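You operate a simulated robot arm through the tools that you are given. There is no shell and no other tool. Be economical: measure what you need, move in short steps, check, and stop when the job is done.

The job below is to be done with a simulated robot arm. You get a single attempt, and the scene is never put back.

## Task
Blow the old powder from the hose, then set the feed to CUP.
Fine: feed at AIR, booth switch at spray, one long press; switch ends off.

The check looks at the end state, three seconds after you hand in, the way a careful person would. Anything else that was tipped, shoved, dropped, spilled or broken makes it a failure.

## Robot
A 7-joint arm with a two-finger gripper, on a carriage that runs on a rail from [181, -26] to [-2174, 312] (x, y) and turns from -185 to 147 degrees about z. Base frame: it is fixed where the carriage stands at the start and does not move with it; the origin is on the floor, on the carriage's upright axis, x ahead of it, y to its left, z up; the surface under the hand at the start is at about z = 850. Lengths are in mm, angles in degrees, forces in N, time in s.
Its first joint turns from -149.0 to 149.0 degrees. Places, roughly: black booth switch [400, -700, 900]; black charge dial [700, -400, 900]; blue blow button [900, -400, 900]; blue powder dial [800, -200, 900]; green air dial [700, -300, 900]; grey feed switch [900, -200, 900]. Payload 2.45 kg.
The TCP is the grasp point between the finger pads, 26 mm short of the fingertips. In the tool frame z runs along the fingers and y along their closing line. Largest opening 96 mm; the body of the gripper starts 69 mm behind the TCP.
Orientation is told as [roll, pitch, yaw] about the base's x, y, z axes, in that order, counted from this pose: with the fingers straight down and closing along the base's y, the tool's x points along the base's -x, its y along +y and its z along -z.

## Interface
- The arm moves only by the tool jog_arm. Its argument "moves" is a list of rows, each a list of 7 numbers: the shift along the tool's x, y, z in mm, then the turn, a rotation vector about the tool's x, y, z in degrees, then the finger opening in mm, from 0 to 96. In form: [[x, y, z, ax, ay, az, claw], ...]. A call has 1 to 20 rows; each row shifts and turns the commanded pose from where the row before left it, along the tool's axes as they then stand. A row lasts 0.2 s, in which the tool goes at most 50 mm and 8.6 degrees; a call with a longer step from one row to the next is refused whole, and so is a gripper value outside its range. Where a pose cannot be reached the arm comes as near as it can. A force on the tool above 40 N (or 10 N above the force at the start of the call, whichever is more), or a blocked arm, ends the call early, and 0.2 s more pass. Each finger halts on what it meets, pressing with about 42 N; the grip force reading is that of the motor and also rises with nothing between the fingers. The clock runs only during rows and for 0.2 s after the last one: add rows that do not move to give the fingers time. It gives the time, the measured TCP pose, the force on the tool (base axes), the opening and the grip force at its end, in the units of the frame above (readings bear some noise), with the torque about the TCP (base axes, N m) and any sound that the robot's microphone picked up.
- Cameras (640 x 400 px; columns grow to the right, rows downward): "scene" is now at [28.8, 118.2, 1643.3]; the picture's right is [-0.55, -0.84, 0.00], its down [-0.43, 0.28, -0.86] and it looks along [0.72, -0.47, -0.52] (base axes); focal length 289 px, centre (320, 200). "wrist" rides on the gripper at [82, 3, -98] in the tool frame; the picture's right is [-0.04, 1.00, 0.00], its down [-0.73, -0.03, -0.68] and it looks along [-0.68, -0.03, 0.73] (tool axes); focal length 256 px, centre (320, 200). There is no depth. A picture from a camera that has moved, and an enlarged one, comes with that camera's place and axes in the base frame and with its lens.
- get_image(camera): a new picture of that camera. No time passes.
- raise_lower(by): slides the trunk up (or, below 0, down) by that many mm; the arm and the scene camera ride with it, the base frame stays. It gives what a move gives, with no picture.
- roll_base(legs): drives the robot by 1 to 6 legs, each [ahead, left, turn to the left] in mm, mm and degrees, along the robot's own axes; the way and the turn of a leg run together, so that a leg with both is an arc; at most 1500 mm and 180 degrees a leg. The arm and the cameras ride along, it lands a little off, and it stops where it bumps. It keeps to its track: a leg is cut to what the track allows. It gives what a move gives.
- turn_head(pan, tilt): turns the head with the scene camera to pan (to the left, within 155 degrees either way) and tilt (down, from -29 to 69), counted from straight ahead of the robot. It gives what a move gives.
- close_up(camera, box): a new picture of the part [left, top, right, bottom] of that camera's present view, enlarged. No time passes.
- job_done(): hands the job in; it is judged then, once.

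Go step by step. Nothing tells you exact positions but the pictures and the camera data: compare them with the known pose of the tool, close in by small moves and look again before you grip or let go. The budget is 120 turns and 82 pictures, counting those below and the enlarged ones. Unless the task says otherwise, let go and move clear before handing in, and close with one line.

The tools are called as a command line: name --pt "numbers of a row" for each row, then --argument value for the rest, lists and objects as JSON in quotes. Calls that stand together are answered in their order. jog_arm: Moves the arm, as the interface text tells. Its arguments: {"type":"object","properties":{"moves":{"type":"array","items":{"type":"array","items":{"type":"number"}}}},"required":["moves"]} The other tools are called the same way: raise_lower (by) slides the trunk up or down; roll_base (legs) drives the base; turn_head (pan, tilt) turns the head that bears the scene camera; get_image (camera) takes a picture; close_up (camera, box) takes an enlarged picture of a part of a camera's view; job_done () hands the job in.

At the start:

```text
clock: 0.0
position: [633.4, -658.8, 1164.3]
tcp_rot: [0.0, 0.0, 0.0]
wrist_force: [0.4, -0.4, 0.1]
ft_torque: [0.01, 0.0, 0.02]
width: 96.1
grip_force: 0.0
trunk travel left (down, up): [-625.0, 85.0]
robot x, y, heading: [0.5, 0.1, -0.1]
head pan, tilt: [-33.2, 31.2]
```

scene: 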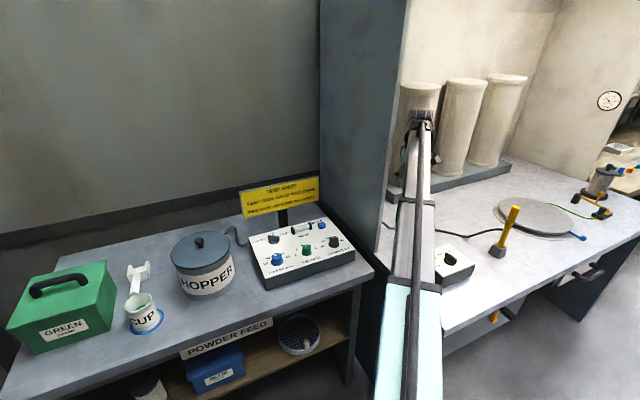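
wrist: 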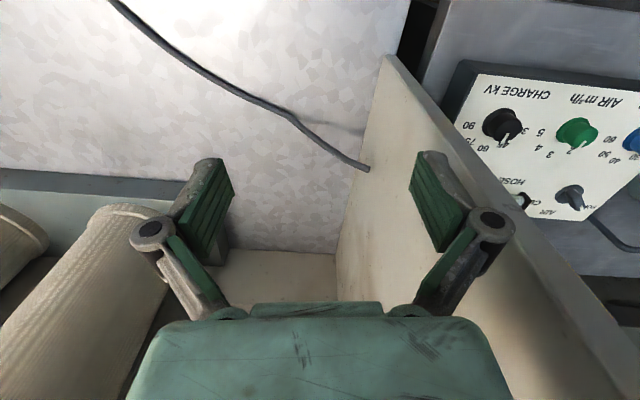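

I see the control panel on the left bench, a partition wall, and the booth with a switch box to the right. I'll look closely at the panel and the switch before moving.

close_up --camera "scene" --box '[230, 170, 390, 300]'

close_up --camera "scene" --box '[420, 190, 640, 330]'

close_up --camera "wrist" --box '[430, 50, 640, 250]'

```text
3.08 times, centred on (310, 235) of scene
camera zoom: at [28.8, 118.2, 1643.3], right [-0.55, -0.84, 0.0], down [-0.43, 0.28, -0.86], along [0.72, -0.47, -0.52], focal length 888 px, centre (351, 92)
```

zoom: 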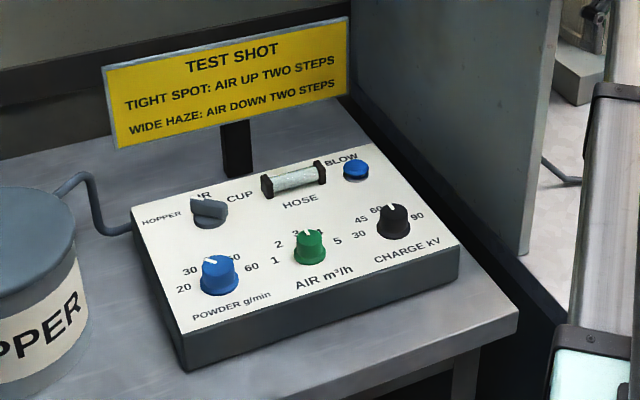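

```text
2.86 times, centred on (530, 260) of scene
camera zoom: at [28.8, 118.2, 1643.3], right [-0.55, -0.84, 0.0], down [-0.43, 0.28, -0.86], along [0.72, -0.47, -0.52], focal length 824 px, centre (-280, 29)
```

zoom: 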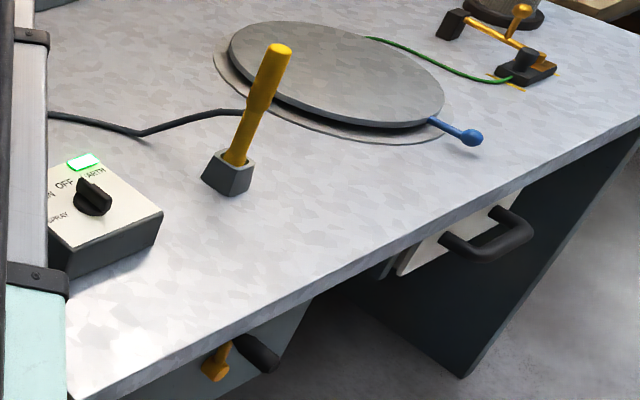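

```text
2.00 times, centred on (535, 150) of wrist
camera zoom: at [551.7, -654.9, 1262.6], right [0.04, 1.0, 0.0], down [0.73, -0.03, 0.68], along [0.68, -0.03, -0.73], focal length 512 px, centre (-110, 300)
```

zoom: 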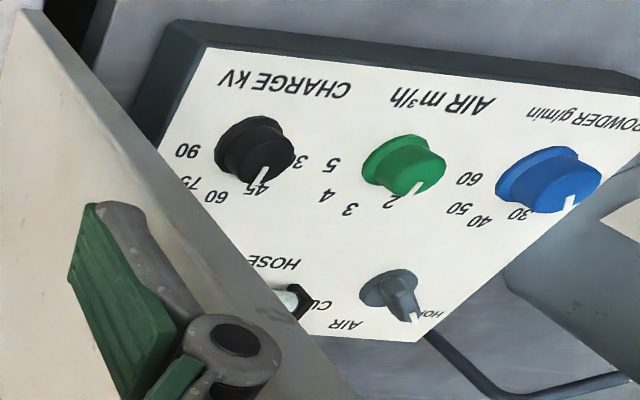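

The feed switch seems to be at HOPPER and the booth switch sits near (433,-717). I'll back the tool off to view the booth switch from the wrist camera.

jog_arm --pt "45 -7 10 0 0 0 60" --pt "45 -7 10 0 0 0 60" --pt "45 -7 10 0 0 0 60" --pt "45 -7 10 0 0 0 60" --pt "45 -7 10 0 0 0 60" --pt "45 -7 10 0 0 0 60" --pt "0 0 0 0 0 0 60"

get_image --camera "wrist"

get_image --camera "scene"

```text
clock: 1.6
position: [358.8, -702.1, 1102.8]
tcp_rot: [0.0, -0.1, 0.0]
wrist_force: [-0.1, -0.3, 0.3]
ft_torque: [-0.01, -0.02, -0.01]
width: 60.0
grip_force: 0.1
trunk travel left (down, up): [-625.0, 85.0]
robot x, y, heading: [2.0, -0.5, 0.0]
head pan, tilt: [-33.2, 31.2]
```

```text
76 pictures are left
camera wrist: at [278.5, -698.4, 1201.9], right [0.04, 1.0, 0.0], down [0.73, -0.03, 0.68], along [0.68, -0.03, -0.73], focal length 256 px, centre (320, 200)
```

wrist: 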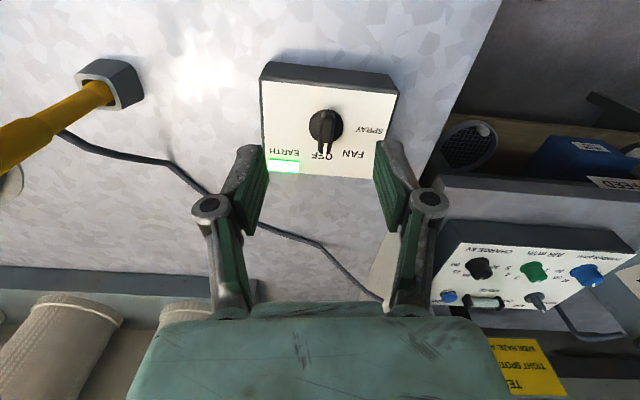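

```text
75 pictures are left
camera scene: at [28.5, 117.9, 1643.3], right [-0.55, -0.84, 0.0], down [-0.43, 0.28, -0.86], along [0.72, -0.47, -0.52], focal length 289 px, centre (320, 200)
```

scene: 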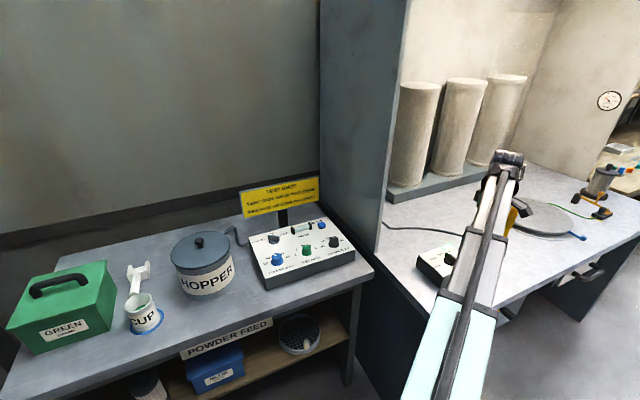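

close_up --camera "wrist" --box '[250, 50, 410, 190]'

close_up --camera "wrist" --box '[430, 210, 640, 340]'

```text
2.86 times, centred on (330, 120) of wrist
camera zoom: at [278.5, -698.4, 1201.9], right [0.04, 1.0, 0.0], down [0.73, -0.03, 0.68], along [0.68, -0.03, -0.73], focal length 731 px, centre (291, 429)
```

zoom: 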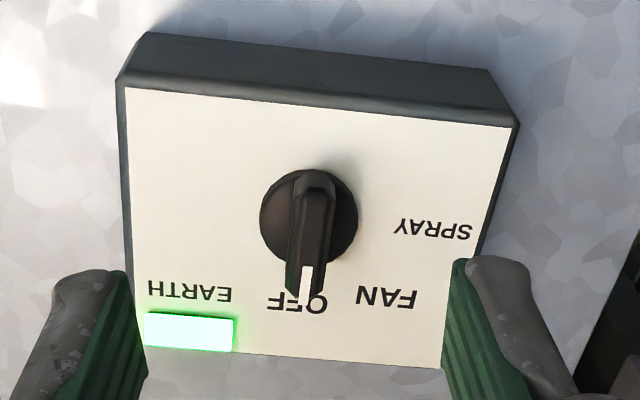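

```text
3.05 times, centred on (535, 275) of wrist
camera zoom: at [278.5, -698.4, 1201.9], right [0.04, 1.0, 0.0], down [0.73, -0.03, 0.68], along [0.68, -0.03, -0.73], focal length 780 px, centre (-335, -29)
```

zoom: 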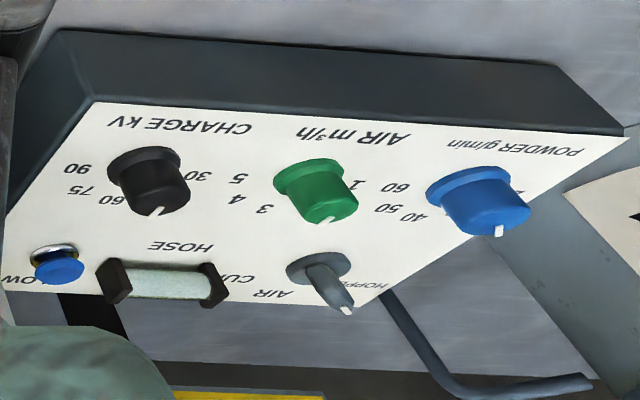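

The booth switch reads OFF (EARTH, OFF, FAN, SPRAY run round to the left); feed looks to be at HOPPER. I'll roll 100 mm ahead for reach and swing the tool, in front of the partition, towards the feed panel.

roll_base --legs '[[100, 0, 0]]'

jog_arm --pt "0 20 -20 0 0 0 60" --pt "0 48 -10 0 0 0 60" --pt "0 48 -10 0 0 0 60" --pt "-10 48 0 0 0 0 60" --pt "-20 45 0 0 0 0 60" --pt "-20 45 0 0 0 0 60" --pt "-20 45 0 0 0 0 60" --pt "-20 45 0 0 0 0 60" --pt "-30 38 0 0 0 0 60" --pt "-30 38 0 0 0 0 60" --pt "-40 25 0 0 0 0 60" --pt "-40 25 0 0 0 0 60" --pt "-40 0 10 0 0 0 60" --pt "-40 0 15 0 0 0 60" --pt "0 0 0 0 0 0 60"

get_image --camera "wrist"

get_image --camera "scene"

```text
clock: 2.8
position: [456.3, -716.4, 1101.7]
tcp_rot: [-0.1, 0.0, -0.1]
wrist_force: [1.0, 0.9, -0.1]
ft_torque: [0.0, 0.05, 0.04]
width: 60.2
grip_force: 0.1
trunk travel left (down, up): [-625.0, 85.0]
robot x, y, heading: [94.5, -13.9, 0.1]
head pan, tilt: [-33.2, 31.2]
```

```text
clock: 6.0
position: [768.3, -244.9, 1118.5]
tcp_rot: [0.1, 0.0, -0.1]
wrist_force: [-1.1, 0.0, 0.3]
ft_torque: [0.04, 0.02, 0.01]
width: 59.9
grip_force: 0.0
trunk travel left (down, up): [-625.0, 85.0]
robot x, y, heading: [93.8, -12.7, -0.2]
head pan, tilt: [-33.2, 31.2]
```

```text
72 pictures are left
camera wrist: at [687.0, -240.9, 1217.7], right [0.04, 1.0, 0.0], down [0.73, -0.03, 0.68], along [0.68, -0.03, -0.73], focal length 256 px, centre (320, 200)
```

wrist: 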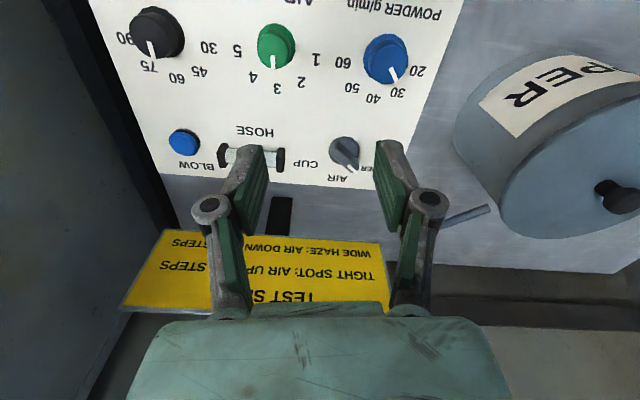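

```text
71 pictures are left
camera scene: at [126.5, 104.3, 1643.2], right [-0.55, -0.84, 0.0], down [-0.43, 0.28, -0.86], along [0.71, -0.47, -0.52], focal length 289 px, centre (320, 200)
```

scene: 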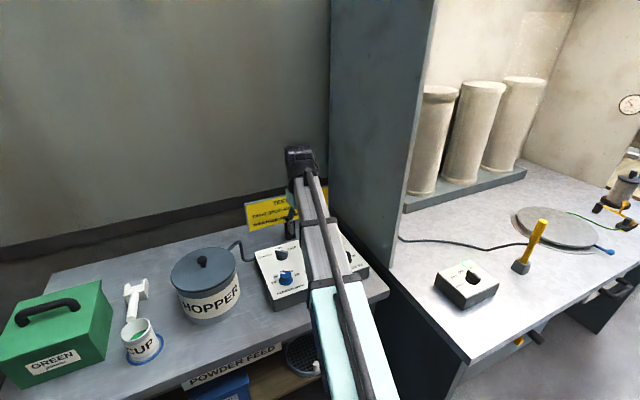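

close_up --camera "wrist" --box '[270, 100, 430, 200]'

close_up --camera "wrist" --box '[130, 100, 290, 200]'

```text
4.00 times, centred on (350, 150) of wrist
camera zoom: at [687.0, -240.9, 1217.7], right [0.04, 1.0, 0.0], down [0.73, -0.03, 0.68], along [0.68, -0.03, -0.73], focal length 1024 px, centre (200, 400)
```

zoom: 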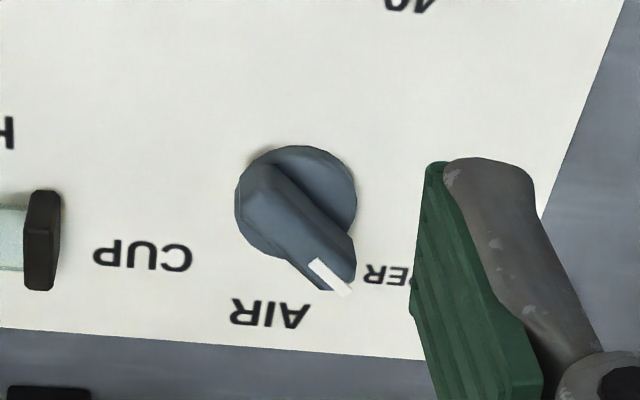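

```text
4.00 times, centred on (210, 150) of wrist
camera zoom: at [687.0, -240.9, 1217.7], right [0.04, 1.0, 0.0], down [0.73, -0.03, 0.68], along [0.68, -0.03, -0.73], focal length 1024 px, centre (760, 400)
```

zoom: 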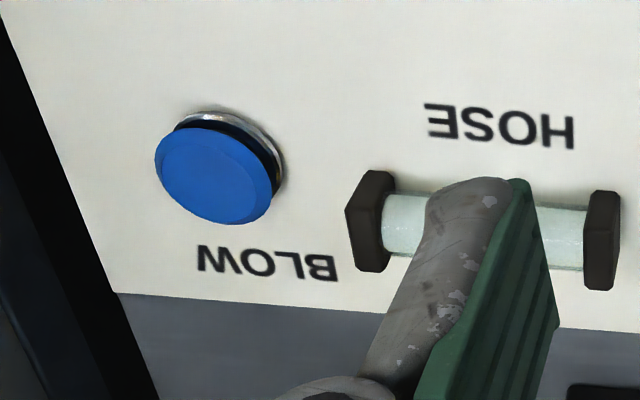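

The feed knob is at about (878,-218), its lever pointing at HOPPER (about 32° left of +x), with AIR straight ahead and CUP to the right. I'll come over it with the tool turned to suit.

jog_arm --pt "-27.5 6.75 27 0 0 0 44" --pt "-27.5 6.75 27 0 0 0 44" --pt "-27.5 6.75 27 0 0 0 44" --pt "-27.5 6.75 27 0 0 0 44" --pt "0 0 0 0 0 -8 44" --pt "0 0 0 0 0 -8 44" --pt "0 0 0 0 0 -8 44" --pt "0 0 0 0 0 -8 44" --pt "0 0 0 0 0 0 44"

get_image --camera "wrist"

get_image --camera "scene"

```text
clock: 8.0
position: [876.6, -219.3, 1010.1]
tcp_rot: [0.1, 0.1, 32.0]
wrist_force: [0.7, 0.2, -0.5]
ft_torque: [0.0, -0.01, 0.01]
width: 44.0
grip_force: 0.1
trunk travel left (down, up): [-625.0, 85.0]
robot x, y, heading: [94.6, -15.1, -0.0]
head pan, tilt: [-33.2, 31.2]
```

```text
68 pictures are left
camera wrist: at [806.4, -259.7, 1109.1], right [-0.5, 0.87, 0.0], down [0.64, 0.36, 0.68], along [0.59, 0.34, -0.73], focal length 256 px, centre (320, 200)
```

wrist: 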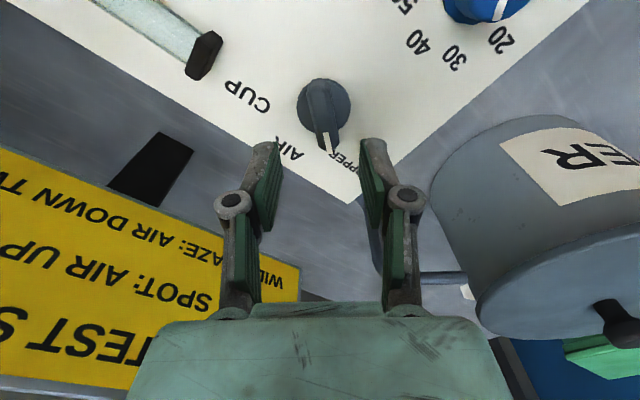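

```text
67 pictures are left
camera scene: at [126.2, 104.2, 1643.3], right [-0.55, -0.84, 0.0], down [-0.43, 0.28, -0.86], along [0.71, -0.47, -0.52], focal length 289 px, centre (320, 200)
```

scene: 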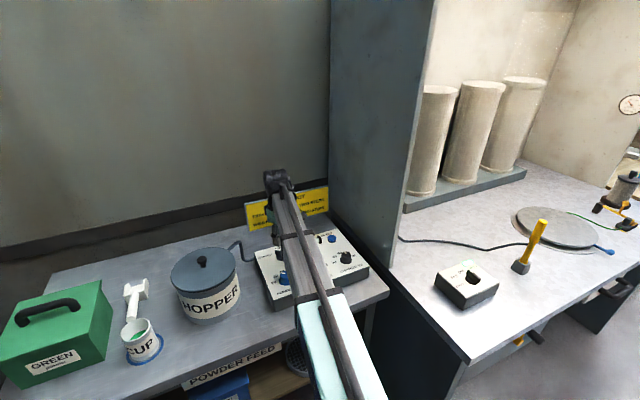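

close_up --camera "wrist" --box '[260, 60, 390, 180]'

```text
3.33 times, centred on (325, 120) of wrist
camera zoom: at [806.4, -259.7, 1109.1], right [-0.5, 0.87, 0.0], down [0.64, 0.36, 0.68], along [0.59, 0.34, -0.73], focal length 853 px, centre (303, 467)
```

zoom: 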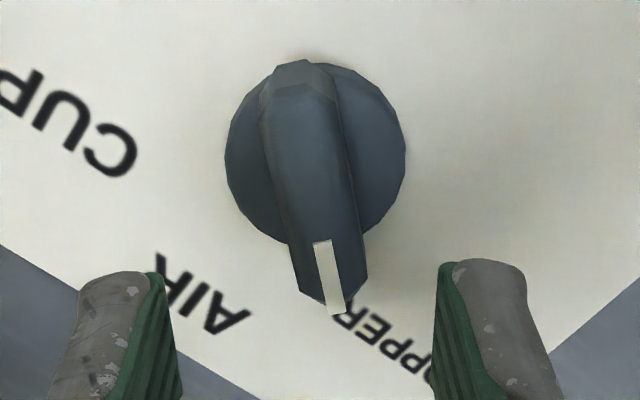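

The lever is at about 37.5° yaw, centred near (873,-218). I'll align and come down with the fingers open around it.

jog_arm --pt "2 2 0 0 0 -5.5 44" --pt "0 0 25 0 0 0 44" --pt "0 0 15 0 0 0 44" --pt "0 0 7 0 0 0 44" --pt "0 0 0 0 0 0 44"

get_image --camera "wrist"

```text
clock: 9.2
position: [875.9, -220.1, 963.1]
tcp_rot: [0.0, 0.0, 37.3]
wrist_force: [0.9, 0.2, 0.8]
ft_torque: [0.0, 0.01, 0.0]
width: 44.1
grip_force: 0.0
trunk travel left (down, up): [-625.0, 85.0]
robot x, y, heading: [96.8, -15.6, -0.0]
head pan, tilt: [-33.2, 31.2]
```

```text
65 pictures are left
camera wrist: at [808.6, -266.0, 1062.0], right [-0.58, 0.82, 0.0], down [0.6, 0.42, 0.68], along [0.56, 0.39, -0.73], focal length 256 px, centre (320, 200)
```

wrist: 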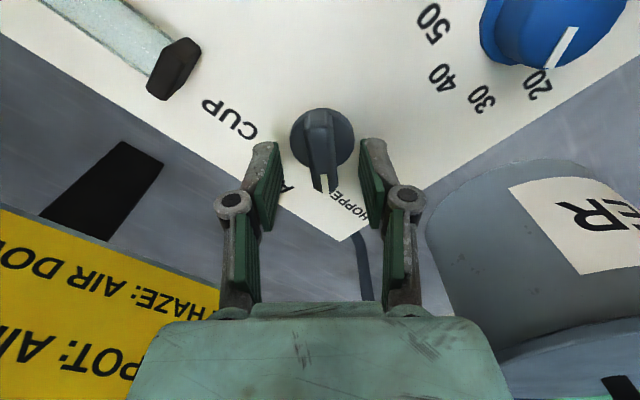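

jog_arm --pt "2 1 6 0 0 0 44" --pt "0 0 6 0 0 0 44" --pt "0 0 0 0 0 0 44"

get_image --camera "wrist"

close_up --camera "scene" --box '[230, 200, 390, 310]'

```text
clock: 9.9
position: [872.9, -219.5, 951.2]
tcp_rot: [0.0, 0.0, 37.3]
wrist_force: [-1.0, -0.2, 0.4]
ft_torque: [-0.03, -0.04, -0.02]
width: 43.9
grip_force: 0.0
trunk travel left (down, up): [-625.0, 85.0]
robot x, y, heading: [95.5, -14.2, 0.1]
head pan, tilt: [-33.2, 31.2]
```

```text
64 pictures are left
camera wrist: at [806.0, -266.5, 1050.5], right [-0.58, 0.82, 0.0], down [0.6, 0.42, 0.68], along [0.56, 0.39, -0.73], focal length 256 px, centre (320, 200)
```

wrist: 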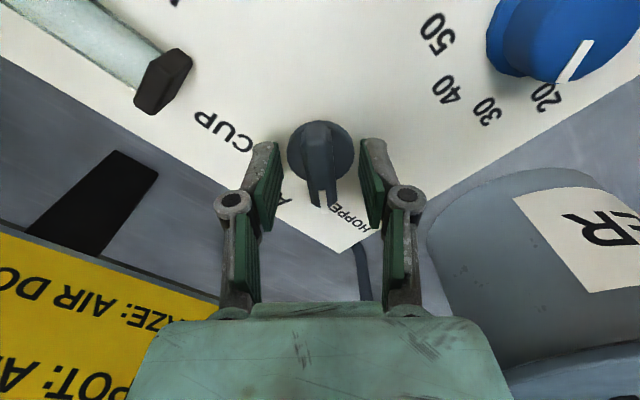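

```text
3.64 times, centred on (310, 255) of scene
camera zoom: at [126.3, 104.2, 1643.3], right [-0.55, -0.84, 0.0], down [-0.43, 0.28, -0.86], along [0.71, -0.47, -0.52], focal length 1049 px, centre (356, 0)
```

zoom: 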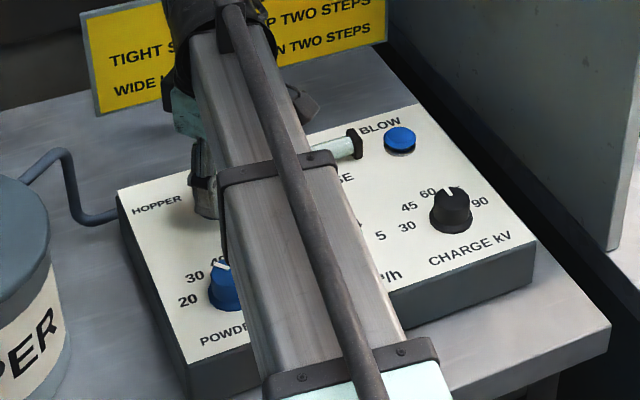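

The fingers straddle the lever with the tips just above the disc. Closing onto it.

jog_arm --pt "0 0 0 0 0 0 24" --pt "0 0 0 0 0 0 18" --pt "0 0 0 0 0 0 14" --pt "0 0 0 0 0 0 10" --pt "0 0 0 0 0 0 10"

get_image --camera "wrist"

```text
clock: 11.2
position: [872.3, -220.3, 951.2]
tcp_rot: [0.1, 0.0, 37.4]
wrist_force: [0.2, -0.2, -1.4]
ft_torque: [0.1, -0.08, 0.04]
width: 15.5
grip_force: 41.8
trunk travel left (down, up): [-625.0, 85.0]
robot x, y, heading: [101.3, -14.4, -0.2]
head pan, tilt: [-33.2, 31.2]
```

```text
62 pictures are left
camera wrist: at [806.1, -266.4, 1050.5], right [-0.58, 0.82, 0.0], down [0.6, 0.42, 0.68], along [0.56, 0.39, -0.73], focal length 256 px, centre (320, 200)
```

wrist: 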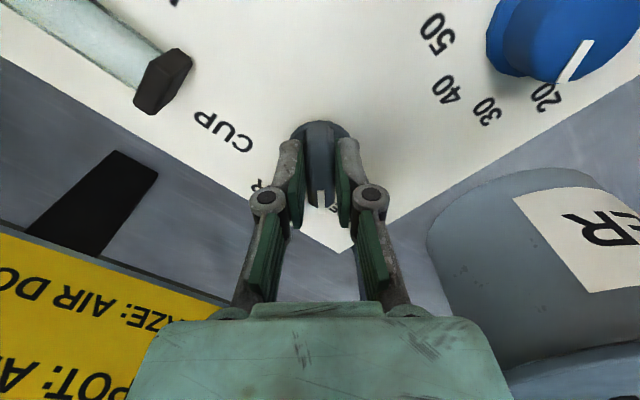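

Gripped well with almost no side force. Turning 45° clockwise (seen from above) to AIR.

jog_arm --pt "0 0 0 0 0 7.5 10" --pt "0 0 0 0 0 7.5 10" --pt "0 0 0 0 0 7.5 10" --pt "0 0 0 0 0 7.5 10" --pt "0 0 0 0 0 7.5 10" --pt "0 0 0 0 0 7.5 10" --pt "0 0 0 0 0 0 10"

get_image --camera "wrist"

```text
clock: 12.8
position: [870.0, -215.8, 951.5]
tcp_rot: [0.2, 0.1, -7.7]
wrist_force: [-9.3, 23.5, -5.9]
ft_torque: [0.33, -0.83, 0.06]
width: 16.1
grip_force: 41.9
trunk travel left (down, up): [-625.0, 85.0]
robot x, y, heading: [97.0, -11.8, 0.3]
head pan, tilt: [-33.2, 31.2]
```

```text
61 pictures are left
camera wrist: at [791.5, -202.0, 1050.5], right [0.17, 0.99, 0.0], down [0.72, -0.13, 0.68], along [0.67, -0.11, -0.73], focal length 256 px, centre (320, 200)
```

wrist: 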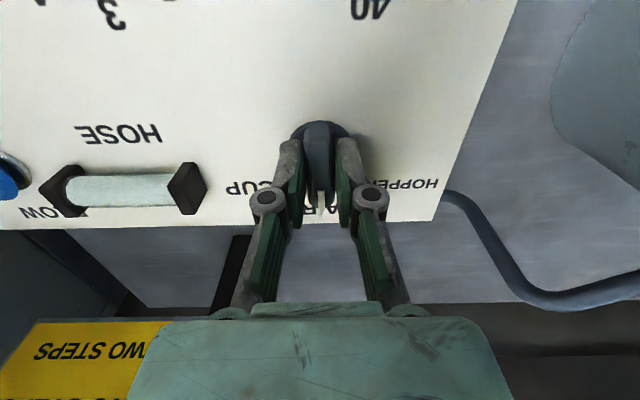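

The lever points at AIR. Some side load has built up, so I'll open gently and check.

jog_arm --pt "0 0 0 0 0 0 24" --pt "0 0 0 0 0 0 40" --pt "0 0 0 0 0 0 40"

close_up --camera "wrist" --box '[230, 100, 450, 240]'

```text
clock: 13.6
position: [871.7, -220.7, 952.0]
tcp_rot: [0.0, 0.0, -7.5]
wrist_force: [0.6, 0.1, -0.3]
ft_torque: [0.0, -0.02, 0.03]
width: 40.0
grip_force: 0.0
trunk travel left (down, up): [-625.0, 85.0]
robot x, y, heading: [96.3, -13.1, -0.3]
head pan, tilt: [-33.2, 31.2]
```

```text
2.86 times, centred on (340, 170) of wrist
camera zoom: at [792.1, -205.7, 1050.4], right [0.17, 0.99, 0.0], down [0.72, -0.13, 0.68], along [0.67, -0.12, -0.73], focal length 731 px, centre (263, 286)
```

zoom: 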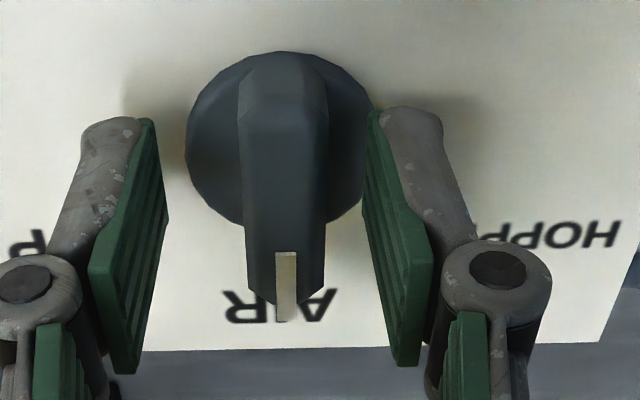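

Feed is at AIR. I'll lift clear and go back around the partition to above the booth switch.

jog_arm --pt "0 0 -40 0 0 0 40" --pt "0 0 -45 0 0 0 40" --pt "0 0 -45 0 0 0 40" --pt "0 0 -30 0 0 -7.5 40" --pt "46 -18 0 0 0 0 40" --pt "46 -18 0 0 0 0 40" --pt "46 -18 0 0 0 0 40" --pt "46 -18 0 0 0 0 40" --pt "46 -18 0 0 0 0 40" --pt "46 -18 0 0 0 0 40" --pt "26 -40 0 0 0 0 40" --pt "26 -40 0 0 0 0 40" --pt "26 -40 0 0 0 0 40" --pt "26 -40 0 0 0 0 40" --pt "26 -40 0 0 0 0 40" --pt "26 -40 0 0 0 0 40" --pt "15 -42 0 0 0 0 40" --pt "6 -45 10 0 0 0 40" --pt "0 -42 20 0 0 0 40" --pt "0 0 0 0 0 0 40"

get_image --camera "wrist"

```text
clock: 17.8
position: [418.0, -696.6, 1078.8]
tcp_rot: [-0.1, 0.0, -0.1]
wrist_force: [1.1, 0.0, -0.9]
ft_torque: [0.03, -0.02, 0.02]
width: 40.0
grip_force: 0.1
trunk travel left (down, up): [-625.0, 85.0]
robot x, y, heading: [94.4, -11.3, -0.4]
head pan, tilt: [-33.2, 31.2]
```

```text
59 pictures are left
camera wrist: at [337.3, -692.8, 1176.9], right [0.04, 1.0, 0.0], down [0.73, -0.03, 0.68], along [0.68, -0.03, -0.73], focal length 256 px, centre (320, 200)
```

wrist: 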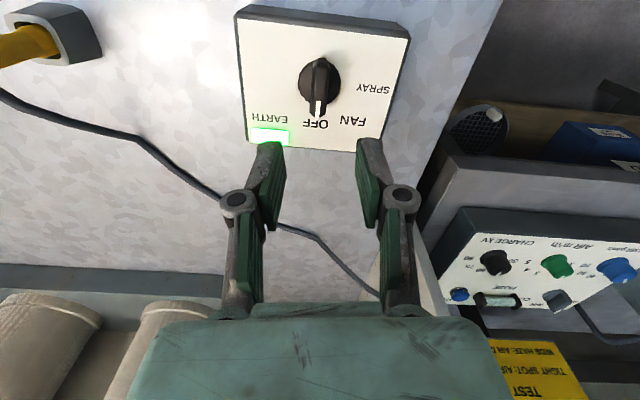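

The knob is at about (426,-697,911), lever at roughly -6° yaw. Aligning and coming lower.

jog_arm --pt "-8 0 20 0 0 6 44" --pt "0 0 40 0 0 0 44" --pt "0 0 30 0 0 0 44" --pt "0 0 20 0 0 0 44" --pt "0 0 0 0 0 0 44"

get_image --camera "wrist"

close_up --camera "wrist" --box '[240, 80, 400, 200]'

```text
clock: 18.9
position: [425.4, -696.4, 972.1]
tcp_rot: [0.1, 0.0, -6.0]
wrist_force: [-0.2, 0.9, -0.6]
ft_torque: [0.01, 0.0, 0.02]
width: 43.7
grip_force: 0.1
trunk travel left (down, up): [-625.0, 85.0]
robot x, y, heading: [94.7, -15.3, -0.2]
head pan, tilt: [-33.2, 31.2]
```

```text
58 pictures are left
camera wrist: at [345.6, -683.8, 1070.2], right [0.15, 0.99, 0.0], down [0.73, -0.11, 0.68], along [0.67, -0.1, -0.73], focal length 256 px, centre (320, 200)
```

wrist: 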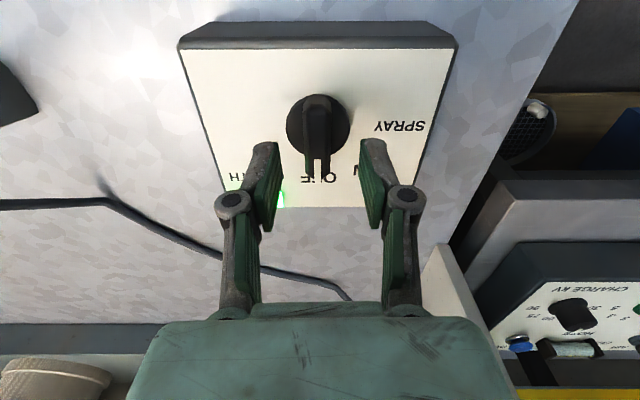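

```text
3.33 times, centred on (320, 140) of wrist
camera zoom: at [345.6, -683.8, 1070.2], right [0.15, 0.99, 0.0], down [0.73, -0.11, 0.68], along [0.67, -0.1, -0.73], focal length 853 px, centre (320, 400)
```

zoom: 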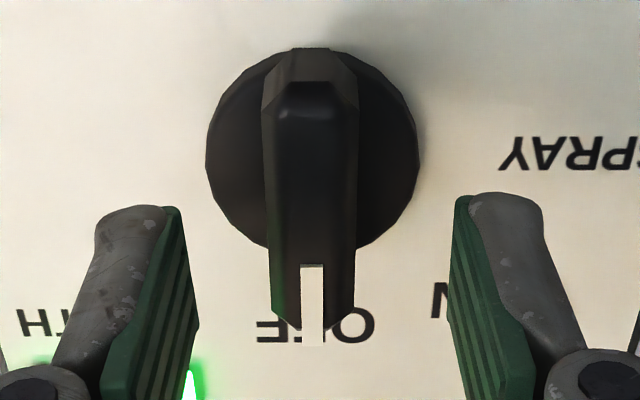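

jog_arm --pt "1 -1 15 0 0 0 44" --pt "0 0 9 0 0 0 44" --pt "0 0 5 0 0 0 44" --pt "0 0 0 0 0 0 28" --pt "0 0 0 0 0 0 20" --pt "0 0 0 0 0 0 14" --pt "0 0 0 0 0 0 12" --pt "0 0 0 0 0 0 12"

get_image --camera "wrist"

```text
clock: 20.9
position: [425.6, -697.5, 945.2]
tcp_rot: [-0.2, -0.2, -6.2]
wrist_force: [-1.9, 2.1, 15.1]
ft_torque: [0.34, -0.16, -0.04]
width: 15.9
grip_force: 41.9
trunk travel left (down, up): [-625.0, 85.0]
robot x, y, heading: [98.2, -13.3, 0.0]
head pan, tilt: [-33.2, 31.2]
stopped in row 8: the force on the tool passed its limit at 41 N (the readings are from after the stop); the commanded pose is now the measured one
```

```text
56 pictures are left
camera wrist: at [344.4, -684.7, 1043.4], right [0.15, 0.99, 0.0], down [0.73, -0.1, 0.68], along [0.67, -0.1, -0.73], focal length 256 px, centre (320, 200)
```

wrist: 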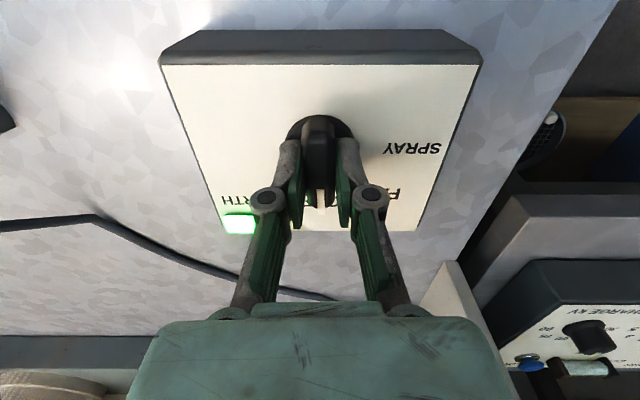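

The lever is held (15.9 mm), but the tips press on the disc. I'll ease open to 19, rise 4 mm, and turn the lever loosely caged by 90° to the left in steps.

jog_arm --pt "0 0 0 0 0 0 19" --pt "0 0 -4 0 0 0 19" --pt "0 0 0 0 0 0 19" --pt "0 0 0 0 0 0 18"

jog_arm --pt "0 0 0 0 0 -8 18" --pt "0 0 0 0 0 -8 18" --pt "0 0 0 0 0 -8 18" --pt "0 0 0 0 0 -8 18" --pt "0 0 0 0 0 -8 18" --pt "0 0 0 0 0 -5 18" --pt "0 0 0 0 0 0 18"

get_image --camera "wrist"

```text
clock: 21.9
position: [427.4, -699.1, 948.1]
tcp_rot: [-0.2, -0.1, -6.0]
wrist_force: [0.0, 0.0, -0.1]
ft_torque: [-0.02, 0.02, -0.04]
width: 18.5
grip_force: 0.3
trunk travel left (down, up): [-625.0, 85.0]
robot x, y, heading: [99.9, -18.1, -0.4]
head pan, tilt: [-33.2, 31.2]
```

```text
clock: 23.5
position: [426.0, -698.9, 946.8]
tcp_rot: [-0.3, 0.1, 39.0]
wrist_force: [-0.6, 3.5, 1.0]
ft_torque: [0.09, 0.05, -0.03]
width: 20.7
grip_force: 2.6
trunk travel left (down, up): [-625.0, 85.0]
robot x, y, heading: [97.0, -14.5, -0.2]
head pan, tilt: [-33.2, 31.2]
```

```text
55 pictures are left
camera wrist: at [360.0, -747.0, 1046.4], right [-0.6, 0.8, 0.0], down [0.59, 0.44, 0.68], along [0.55, 0.4, -0.73], focal length 256 px, centre (320, 200)
```

wrist: 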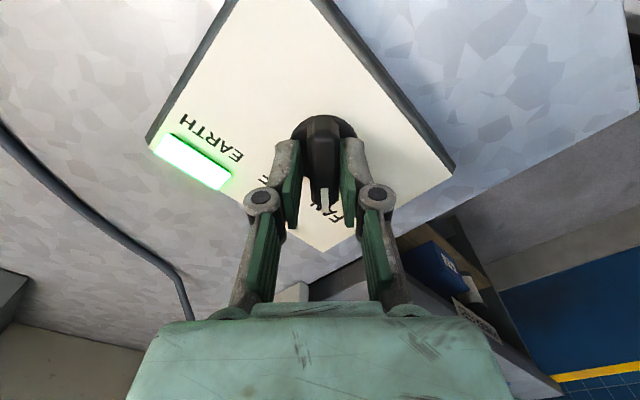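

jog_arm --pt "0 0 0 0 0 -8 18" --pt "0 0 0 0 0 -8 18" --pt "0 0 0 0 0 -8 18" --pt "0 0 0 0 0 -8 18" --pt "0 0 0 0 0 -8 18" --pt "0 0 0 0 0 -5 18" --pt "0 0 0 0 0 0 16" --pt "0 0 0 0 0 0 14" --pt "0 0 0 0 0 0 14"

get_image --camera "wrist"

close_up --camera "scene" --box '[230, 200, 390, 310]'

```text
clock: 25.5
position: [424.5, -698.0, 946.9]
tcp_rot: [0.0, 0.2, 83.8]
wrist_force: [-8.1, 3.7, -0.4]
ft_torque: [0.07, 0.21, -0.17]
width: 20.0
grip_force: 4.6
trunk travel left (down, up): [-625.0, 85.0]
robot x, y, heading: [96.3, -14.5, -0.1]
head pan, tilt: [-33.2, 31.2]
```

```text
54 pictures are left
camera wrist: at [413.4, -779.0, 1046.4], right [-0.99, 0.15, 0.0], down [0.11, 0.73, 0.68], along [0.1, 0.67, -0.74], focal length 256 px, centre (320, 200)
```

wrist: 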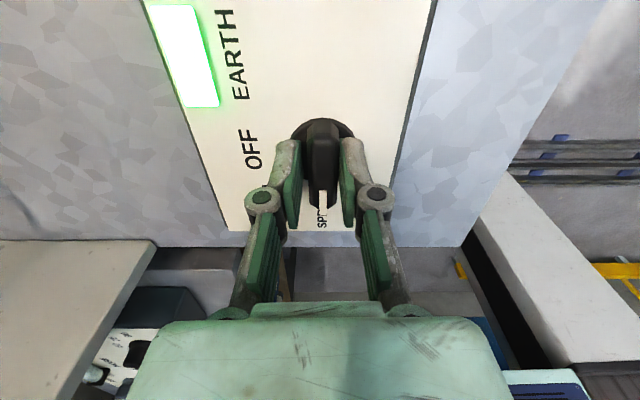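

```text
3.64 times, centred on (310, 255) of scene
camera zoom: at [125.3, 104.6, 1643.2], right [-0.55, -0.84, 0.0], down [-0.43, 0.28, -0.86], along [0.72, -0.47, -0.52], focal length 1049 px, centre (356, 0)
```

zoom: 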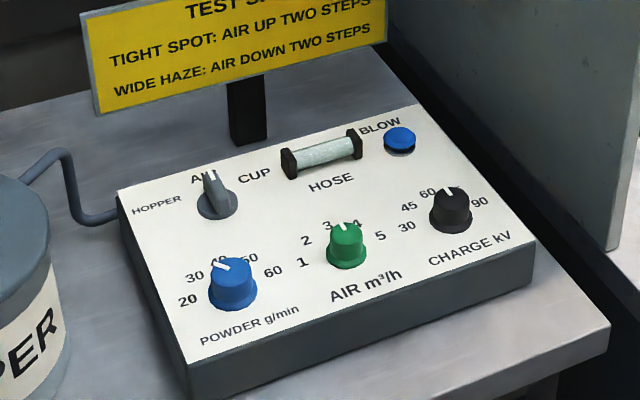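

jog_arm --pt "0 0 0 0 0 0 10" --pt "0 0 0 0 0 0 10" --pt "0 0 0 0 0 0 10"

close_up --camera "wrist" --box '[220, 90, 420, 240]'

```text
clock: 26.3
position: [425.9, -698.4, 946.5]
tcp_rot: [-0.1, 0.3, 83.8]
wrist_force: [-12.7, 5.5, -1.2]
ft_torque: [0.14, 0.32, -0.2]
width: 19.4
grip_force: 7.4
trunk travel left (down, up): [-625.0, 85.0]
robot x, y, heading: [96.7, -14.7, -0.0]
head pan, tilt: [-33.2, 31.2]
```

```text
2.67 times, centred on (320, 165) of wrist
camera zoom: at [413.1, -779.0, 1046.4], right [-0.99, 0.15, 0.0], down [0.11, 0.73, 0.68], along [0.1, 0.67, -0.74], focal length 683 px, centre (320, 293)
```

zoom: 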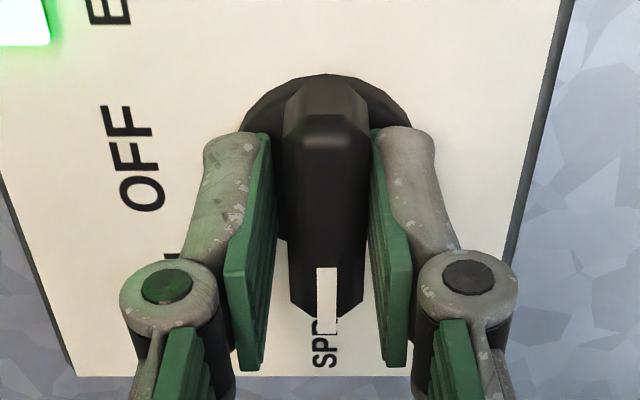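

jog_arm --pt "0 0 0 0 0 0 30" --pt "0 0 0 0 0 0 46" --pt "0 0 -40 0 0 0 46" --pt "0 0 -40 0 0 0 46" --pt "0 0 0 0 0 0 46"

get_image --camera "wrist"

close_up --camera "wrist" --box '[240, 30, 400, 150]'

```text
clock: 27.5
position: [424.4, -699.1, 1026.4]
tcp_rot: [0.0, 0.1, 84.0]
wrist_force: [-0.3, 0.4, -0.1]
ft_torque: [0.02, -0.01, 0.0]
width: 46.1
grip_force: 0.2
trunk travel left (down, up): [-625.0, 85.0]
robot x, y, heading: [98.5, -10.8, 0.0]
head pan, tilt: [-33.2, 31.2]
```

```text
51 pictures are left
camera wrist: at [413.0, -778.8, 1126.4], right [-0.99, 0.15, 0.0], down [0.11, 0.73, 0.68], along [0.1, 0.67, -0.74], focal length 256 px, centre (320, 200)
```

wrist: 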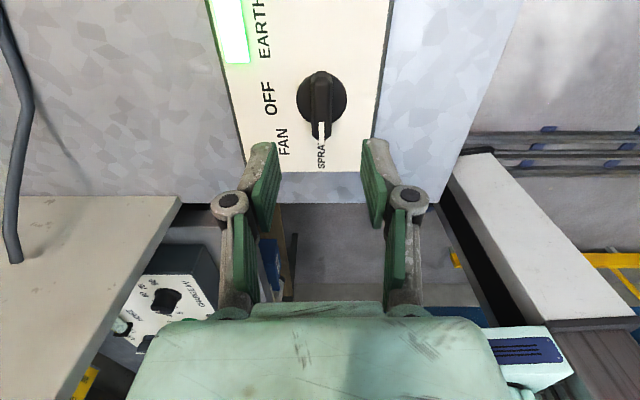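

```text
3.33 times, centred on (320, 90) of wrist
camera zoom: at [413.0, -778.8, 1126.4], right [-0.99, 0.15, 0.0], down [0.11, 0.73, 0.68], along [0.1, 0.67, -0.74], focal length 853 px, centre (320, 567)
```

zoom: 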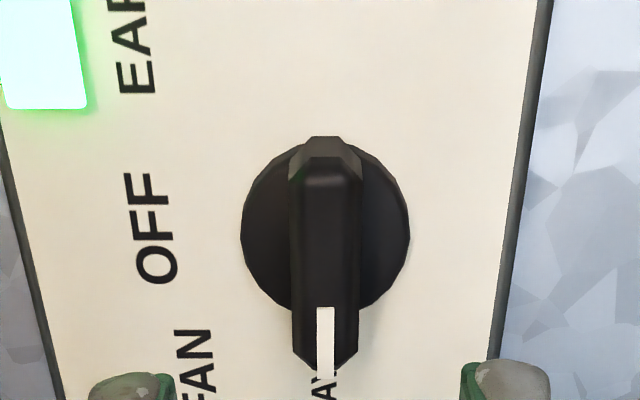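

The switch is at SPRAY. Next I close the fingers, turn back, and go around the partition to above the blow button at about (848,-422).

jog_arm --pt "0 0 -40 0 0 8.4 30" --pt "0 0 -40 0 0 8.4 20" --pt "0 0 -20 0 0 8.4 0" --pt "0 0 0 0 0 8.4 0" --pt "0 0 0 0 0 8.4 0" --pt "0 0 0 0 0 8.4 0" --pt "0 0 0 0 0 8.4 0" --pt "0 0 0 0 0 8.4 0" --pt "0 0 0 0 0 8.4 0" --pt "0 0 0 0 0 8.4 0" --pt "0 0 0 0 0 0 0"

jog_arm --pt "-10 45 0 0 0 0 0" --pt "-10 45 0 0 0 0 0" --pt "-10 45 0 0 0 0 0" --pt "-10 45 0 0 0 0 0" --pt "-20 45 0 0 0 0 0" --pt "-30 38 0 0 0 0 0" --pt "-35 30 0 0 0 0 0" --pt "-45 0 0 0 0 0 0" --pt "-45 0 0 0 0 0 0" --pt "-45 -4 0 0 0 0 0" --pt "-45 -4 10 0 0 0 0" --pt "-45 -6 20 0 0 0 0" --pt "-40 -6 20 0 0 0 0" --pt "0 0 0 0 0 0 0"

get_image --camera "wrist"

```text
clock: 29.9
position: [425.3, -699.7, 1126.9]
tcp_rot: [-0.2, -0.1, -0.2]
wrist_force: [0.6, -0.4, -1.0]
ft_torque: [0.02, 0.01, -0.01]
width: 0.2
grip_force: 27.9
trunk travel left (down, up): [-625.0, 85.0]
robot x, y, heading: [98.7, -11.0, -0.2]
head pan, tilt: [-33.2, 31.2]
```

```text
clock: 32.9
position: [816.2, -423.6, 1077.4]
tcp_rot: [-0.2, -0.1, -0.1]
wrist_force: [0.2, 0.2, 0.1]
ft_torque: [0.0, -0.02, -0.01]
width: 0.1
grip_force: 28.9
trunk travel left (down, up): [-625.0, 85.0]
robot x, y, heading: [100.3, -11.8, -0.2]
head pan, tilt: [-33.2, 31.2]
```

```text
49 pictures are left
camera wrist: at [734.8, -420.3, 1175.5], right [0.04, 1.0, 0.0], down [0.73, -0.03, 0.68], along [0.68, -0.03, -0.73], focal length 256 px, centre (320, 200)
```

wrist: 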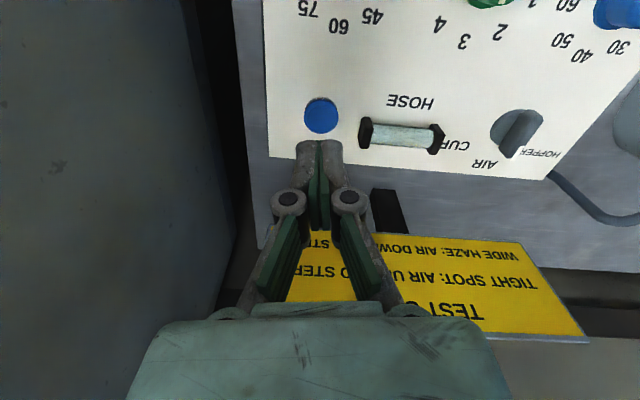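

jog_arm --pt "-16 -0.5 30 0 0 0 0" --pt "-16 -0.5 30 0 0 0 0" --pt "0 0 32 0 0 0 0" --pt "0 0 0 0 0 0 0"

get_image --camera "wrist"

close_up --camera "scene" --box '[280, 180, 400, 290]'

```text
clock: 33.9
position: [847.2, -429.1, 985.5]
tcp_rot: [-0.4, -0.2, -0.1]
wrist_force: [0.3, 0.3, 0.1]
ft_torque: [-0.01, 0.02, 0.01]
width: 0.3
grip_force: 28.7
trunk travel left (down, up): [-625.0, 85.0]
robot x, y, heading: [100.2, -15.0, -0.1]
head pan, tilt: [-33.2, 31.2]
```

```text
48 pictures are left
camera wrist: at [766.2, -424.0, 1084.0], right [0.04, 1.0, 0.0], down [0.73, -0.03, 0.68], along [0.68, -0.03, -0.73], focal length 256 px, centre (320, 200)
```

wrist: 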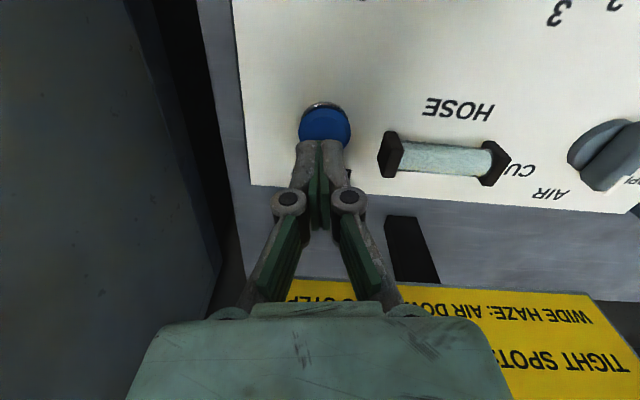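

```text
3.64 times, centred on (340, 235) of scene
camera zoom: at [126.4, 104.1, 1643.3], right [-0.55, -0.84, 0.0], down [-0.43, 0.28, -0.86], along [0.71, -0.47, -0.52], focal length 1049 px, centre (247, 73)
```

zoom: 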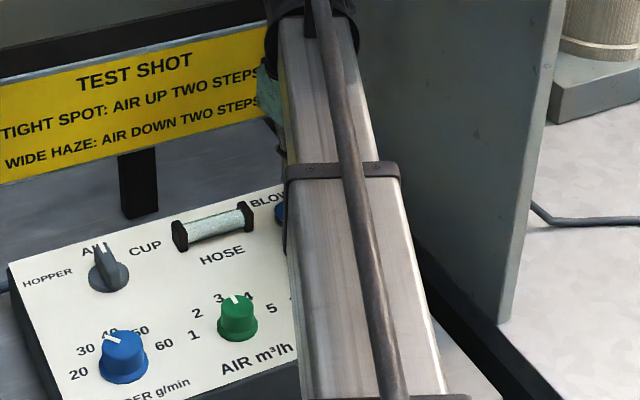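

The tip is above the button. I'll centre and come down slowly to just above it.

jog_arm --pt "2 3 10 0 0 0 0" --pt "0 0 10 0 0 0 0" --pt "0 0 0 0 0 0 0"

close_up --camera "wrist" --box '[230, 80, 530, 240]'

```text
clock: 34.7
position: [847.2, -424.0, 965.4]
tcp_rot: [-0.2, -0.1, -0.1]
wrist_force: [0.5, 0.3, 0.1]
ft_torque: [0.02, -0.02, 0.0]
width: 0.1
grip_force: 28.2
trunk travel left (down, up): [-625.0, 85.0]
robot x, y, heading: [98.2, -14.0, -0.1]
head pan, tilt: [-33.2, 31.2]
```

```text
2.13 times, centred on (380, 160) of wrist
camera zoom: at [764.9, -420.4, 1063.9], right [0.04, 1.0, 0.0], down [0.73, -0.03, 0.68], along [0.68, -0.03, -0.73], focal length 546 px, centre (192, 285)
```

zoom: 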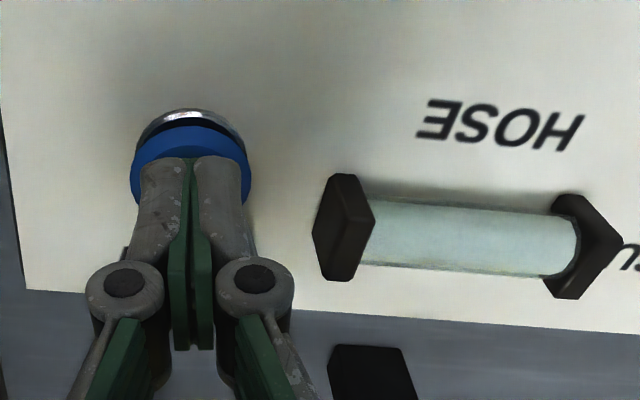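

Centred. Pressing down in small rows and holding, watching force and the hose window.

jog_arm --pt "0 0 3 0 0 0 0" --pt "0 0 3 0 0 0 0" --pt "0 0 2 0 0 0 0" --pt "0 0 2 0 0 0 0" --pt "0 0 2 0 0 0 0" --pt "0 0 2 0 0 0 0" --pt "0 0 0 0 0 0 0"

close_up --camera "wrist" --box '[230, 80, 530, 240]'

```text
clock: 36.3
position: [845.5, -424.7, 951.6]
tcp_rot: [-0.2, -0.1, 0.0]
wrist_force: [-0.2, 1.0, 1.9]
ft_torque: [0.0, -0.04, 0.01]
width: 5.8
grip_force: 28.5
trunk travel left (down, up): [-625.0, 85.0]
robot x, y, heading: [98.7, -15.7, -0.1]
head pan, tilt: [-33.2, 31.2]
```

```text
2.13 times, centred on (380, 160) of wrist
camera zoom: at [764.4, -420.2, 1050.1], right [0.04, 1.0, 0.0], down [0.73, -0.03, 0.68], along [0.68, -0.03, -0.73], focal length 546 px, centre (192, 285)
```

zoom: 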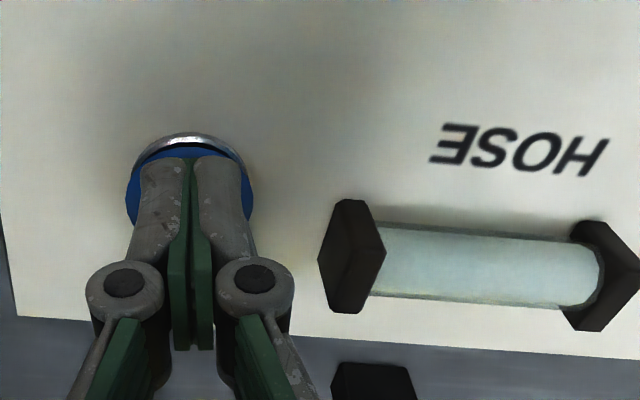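

jog_arm --pt "0 0 2 0 0 0 0" --pt "0 0 2 0 0 0 0" --pt "0 0 1 0 0 0 0" --pt "0 0 0 0 0 0 0"

close_up --camera "wrist" --box '[230, 80, 530, 240]'

```text
clock: 37.3
position: [845.8, -425.0, 947.9]
tcp_rot: [-0.3, -0.1, -0.1]
wrist_force: [1.7, -2.8, 10.7]
ft_torque: [-0.11, -0.04, -0.01]
width: 5.8
grip_force: 28.9
trunk travel left (down, up): [-625.0, 85.0]
robot x, y, heading: [97.4, -14.4, -0.2]
head pan, tilt: [-33.2, 31.2]
```

```text
2.13 times, centred on (380, 160) of wrist
camera zoom: at [764.2, -420.0, 1046.1], right [0.04, 1.0, 0.0], down [0.73, -0.03, 0.68], along [0.68, -0.03, -0.73], focal length 546 px, centre (192, 285)
```

zoom: 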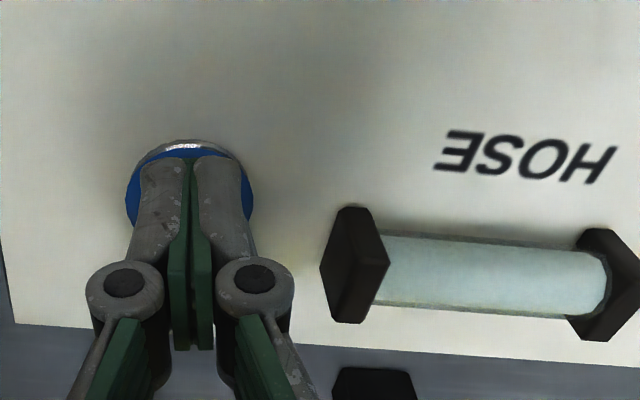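

jog_arm --pt "0 0 1 0 0 0 0" --pt "0 0 1 0 0 0 0" --pt "0 0 0 0 0 0 0"

close_up --camera "wrist" --box '[350, 120, 550, 240]'

```text
clock: 38.1
position: [846.1, -424.6, 945.4]
tcp_rot: [-0.2, -0.2, -0.1]
wrist_force: [4.0, -3.9, 22.2]
ft_torque: [-0.1, -0.07, -0.02]
width: 6.0
grip_force: 28.7
trunk travel left (down, up): [-625.0, 85.0]
robot x, y, heading: [98.3, -14.6, -0.1]
head pan, tilt: [-33.2, 31.2]
```

```text
3.20 times, centred on (450, 180) of wrist
camera zoom: at [764.0, -420.0, 1044.2], right [0.04, 1.0, 0.0], down [0.73, -0.03, 0.68], along [0.68, -0.03, -0.73], focal length 819 px, centre (-96, 264)
```

zoom: 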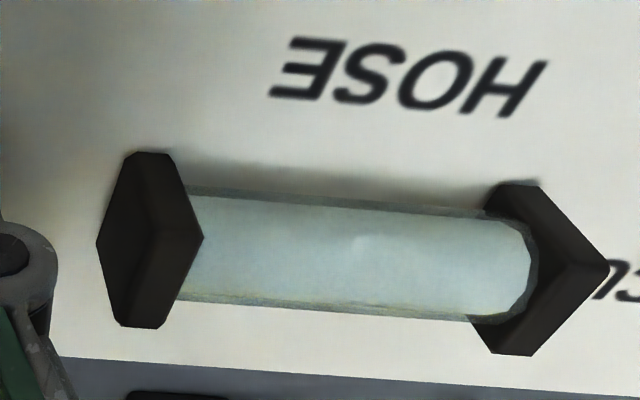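

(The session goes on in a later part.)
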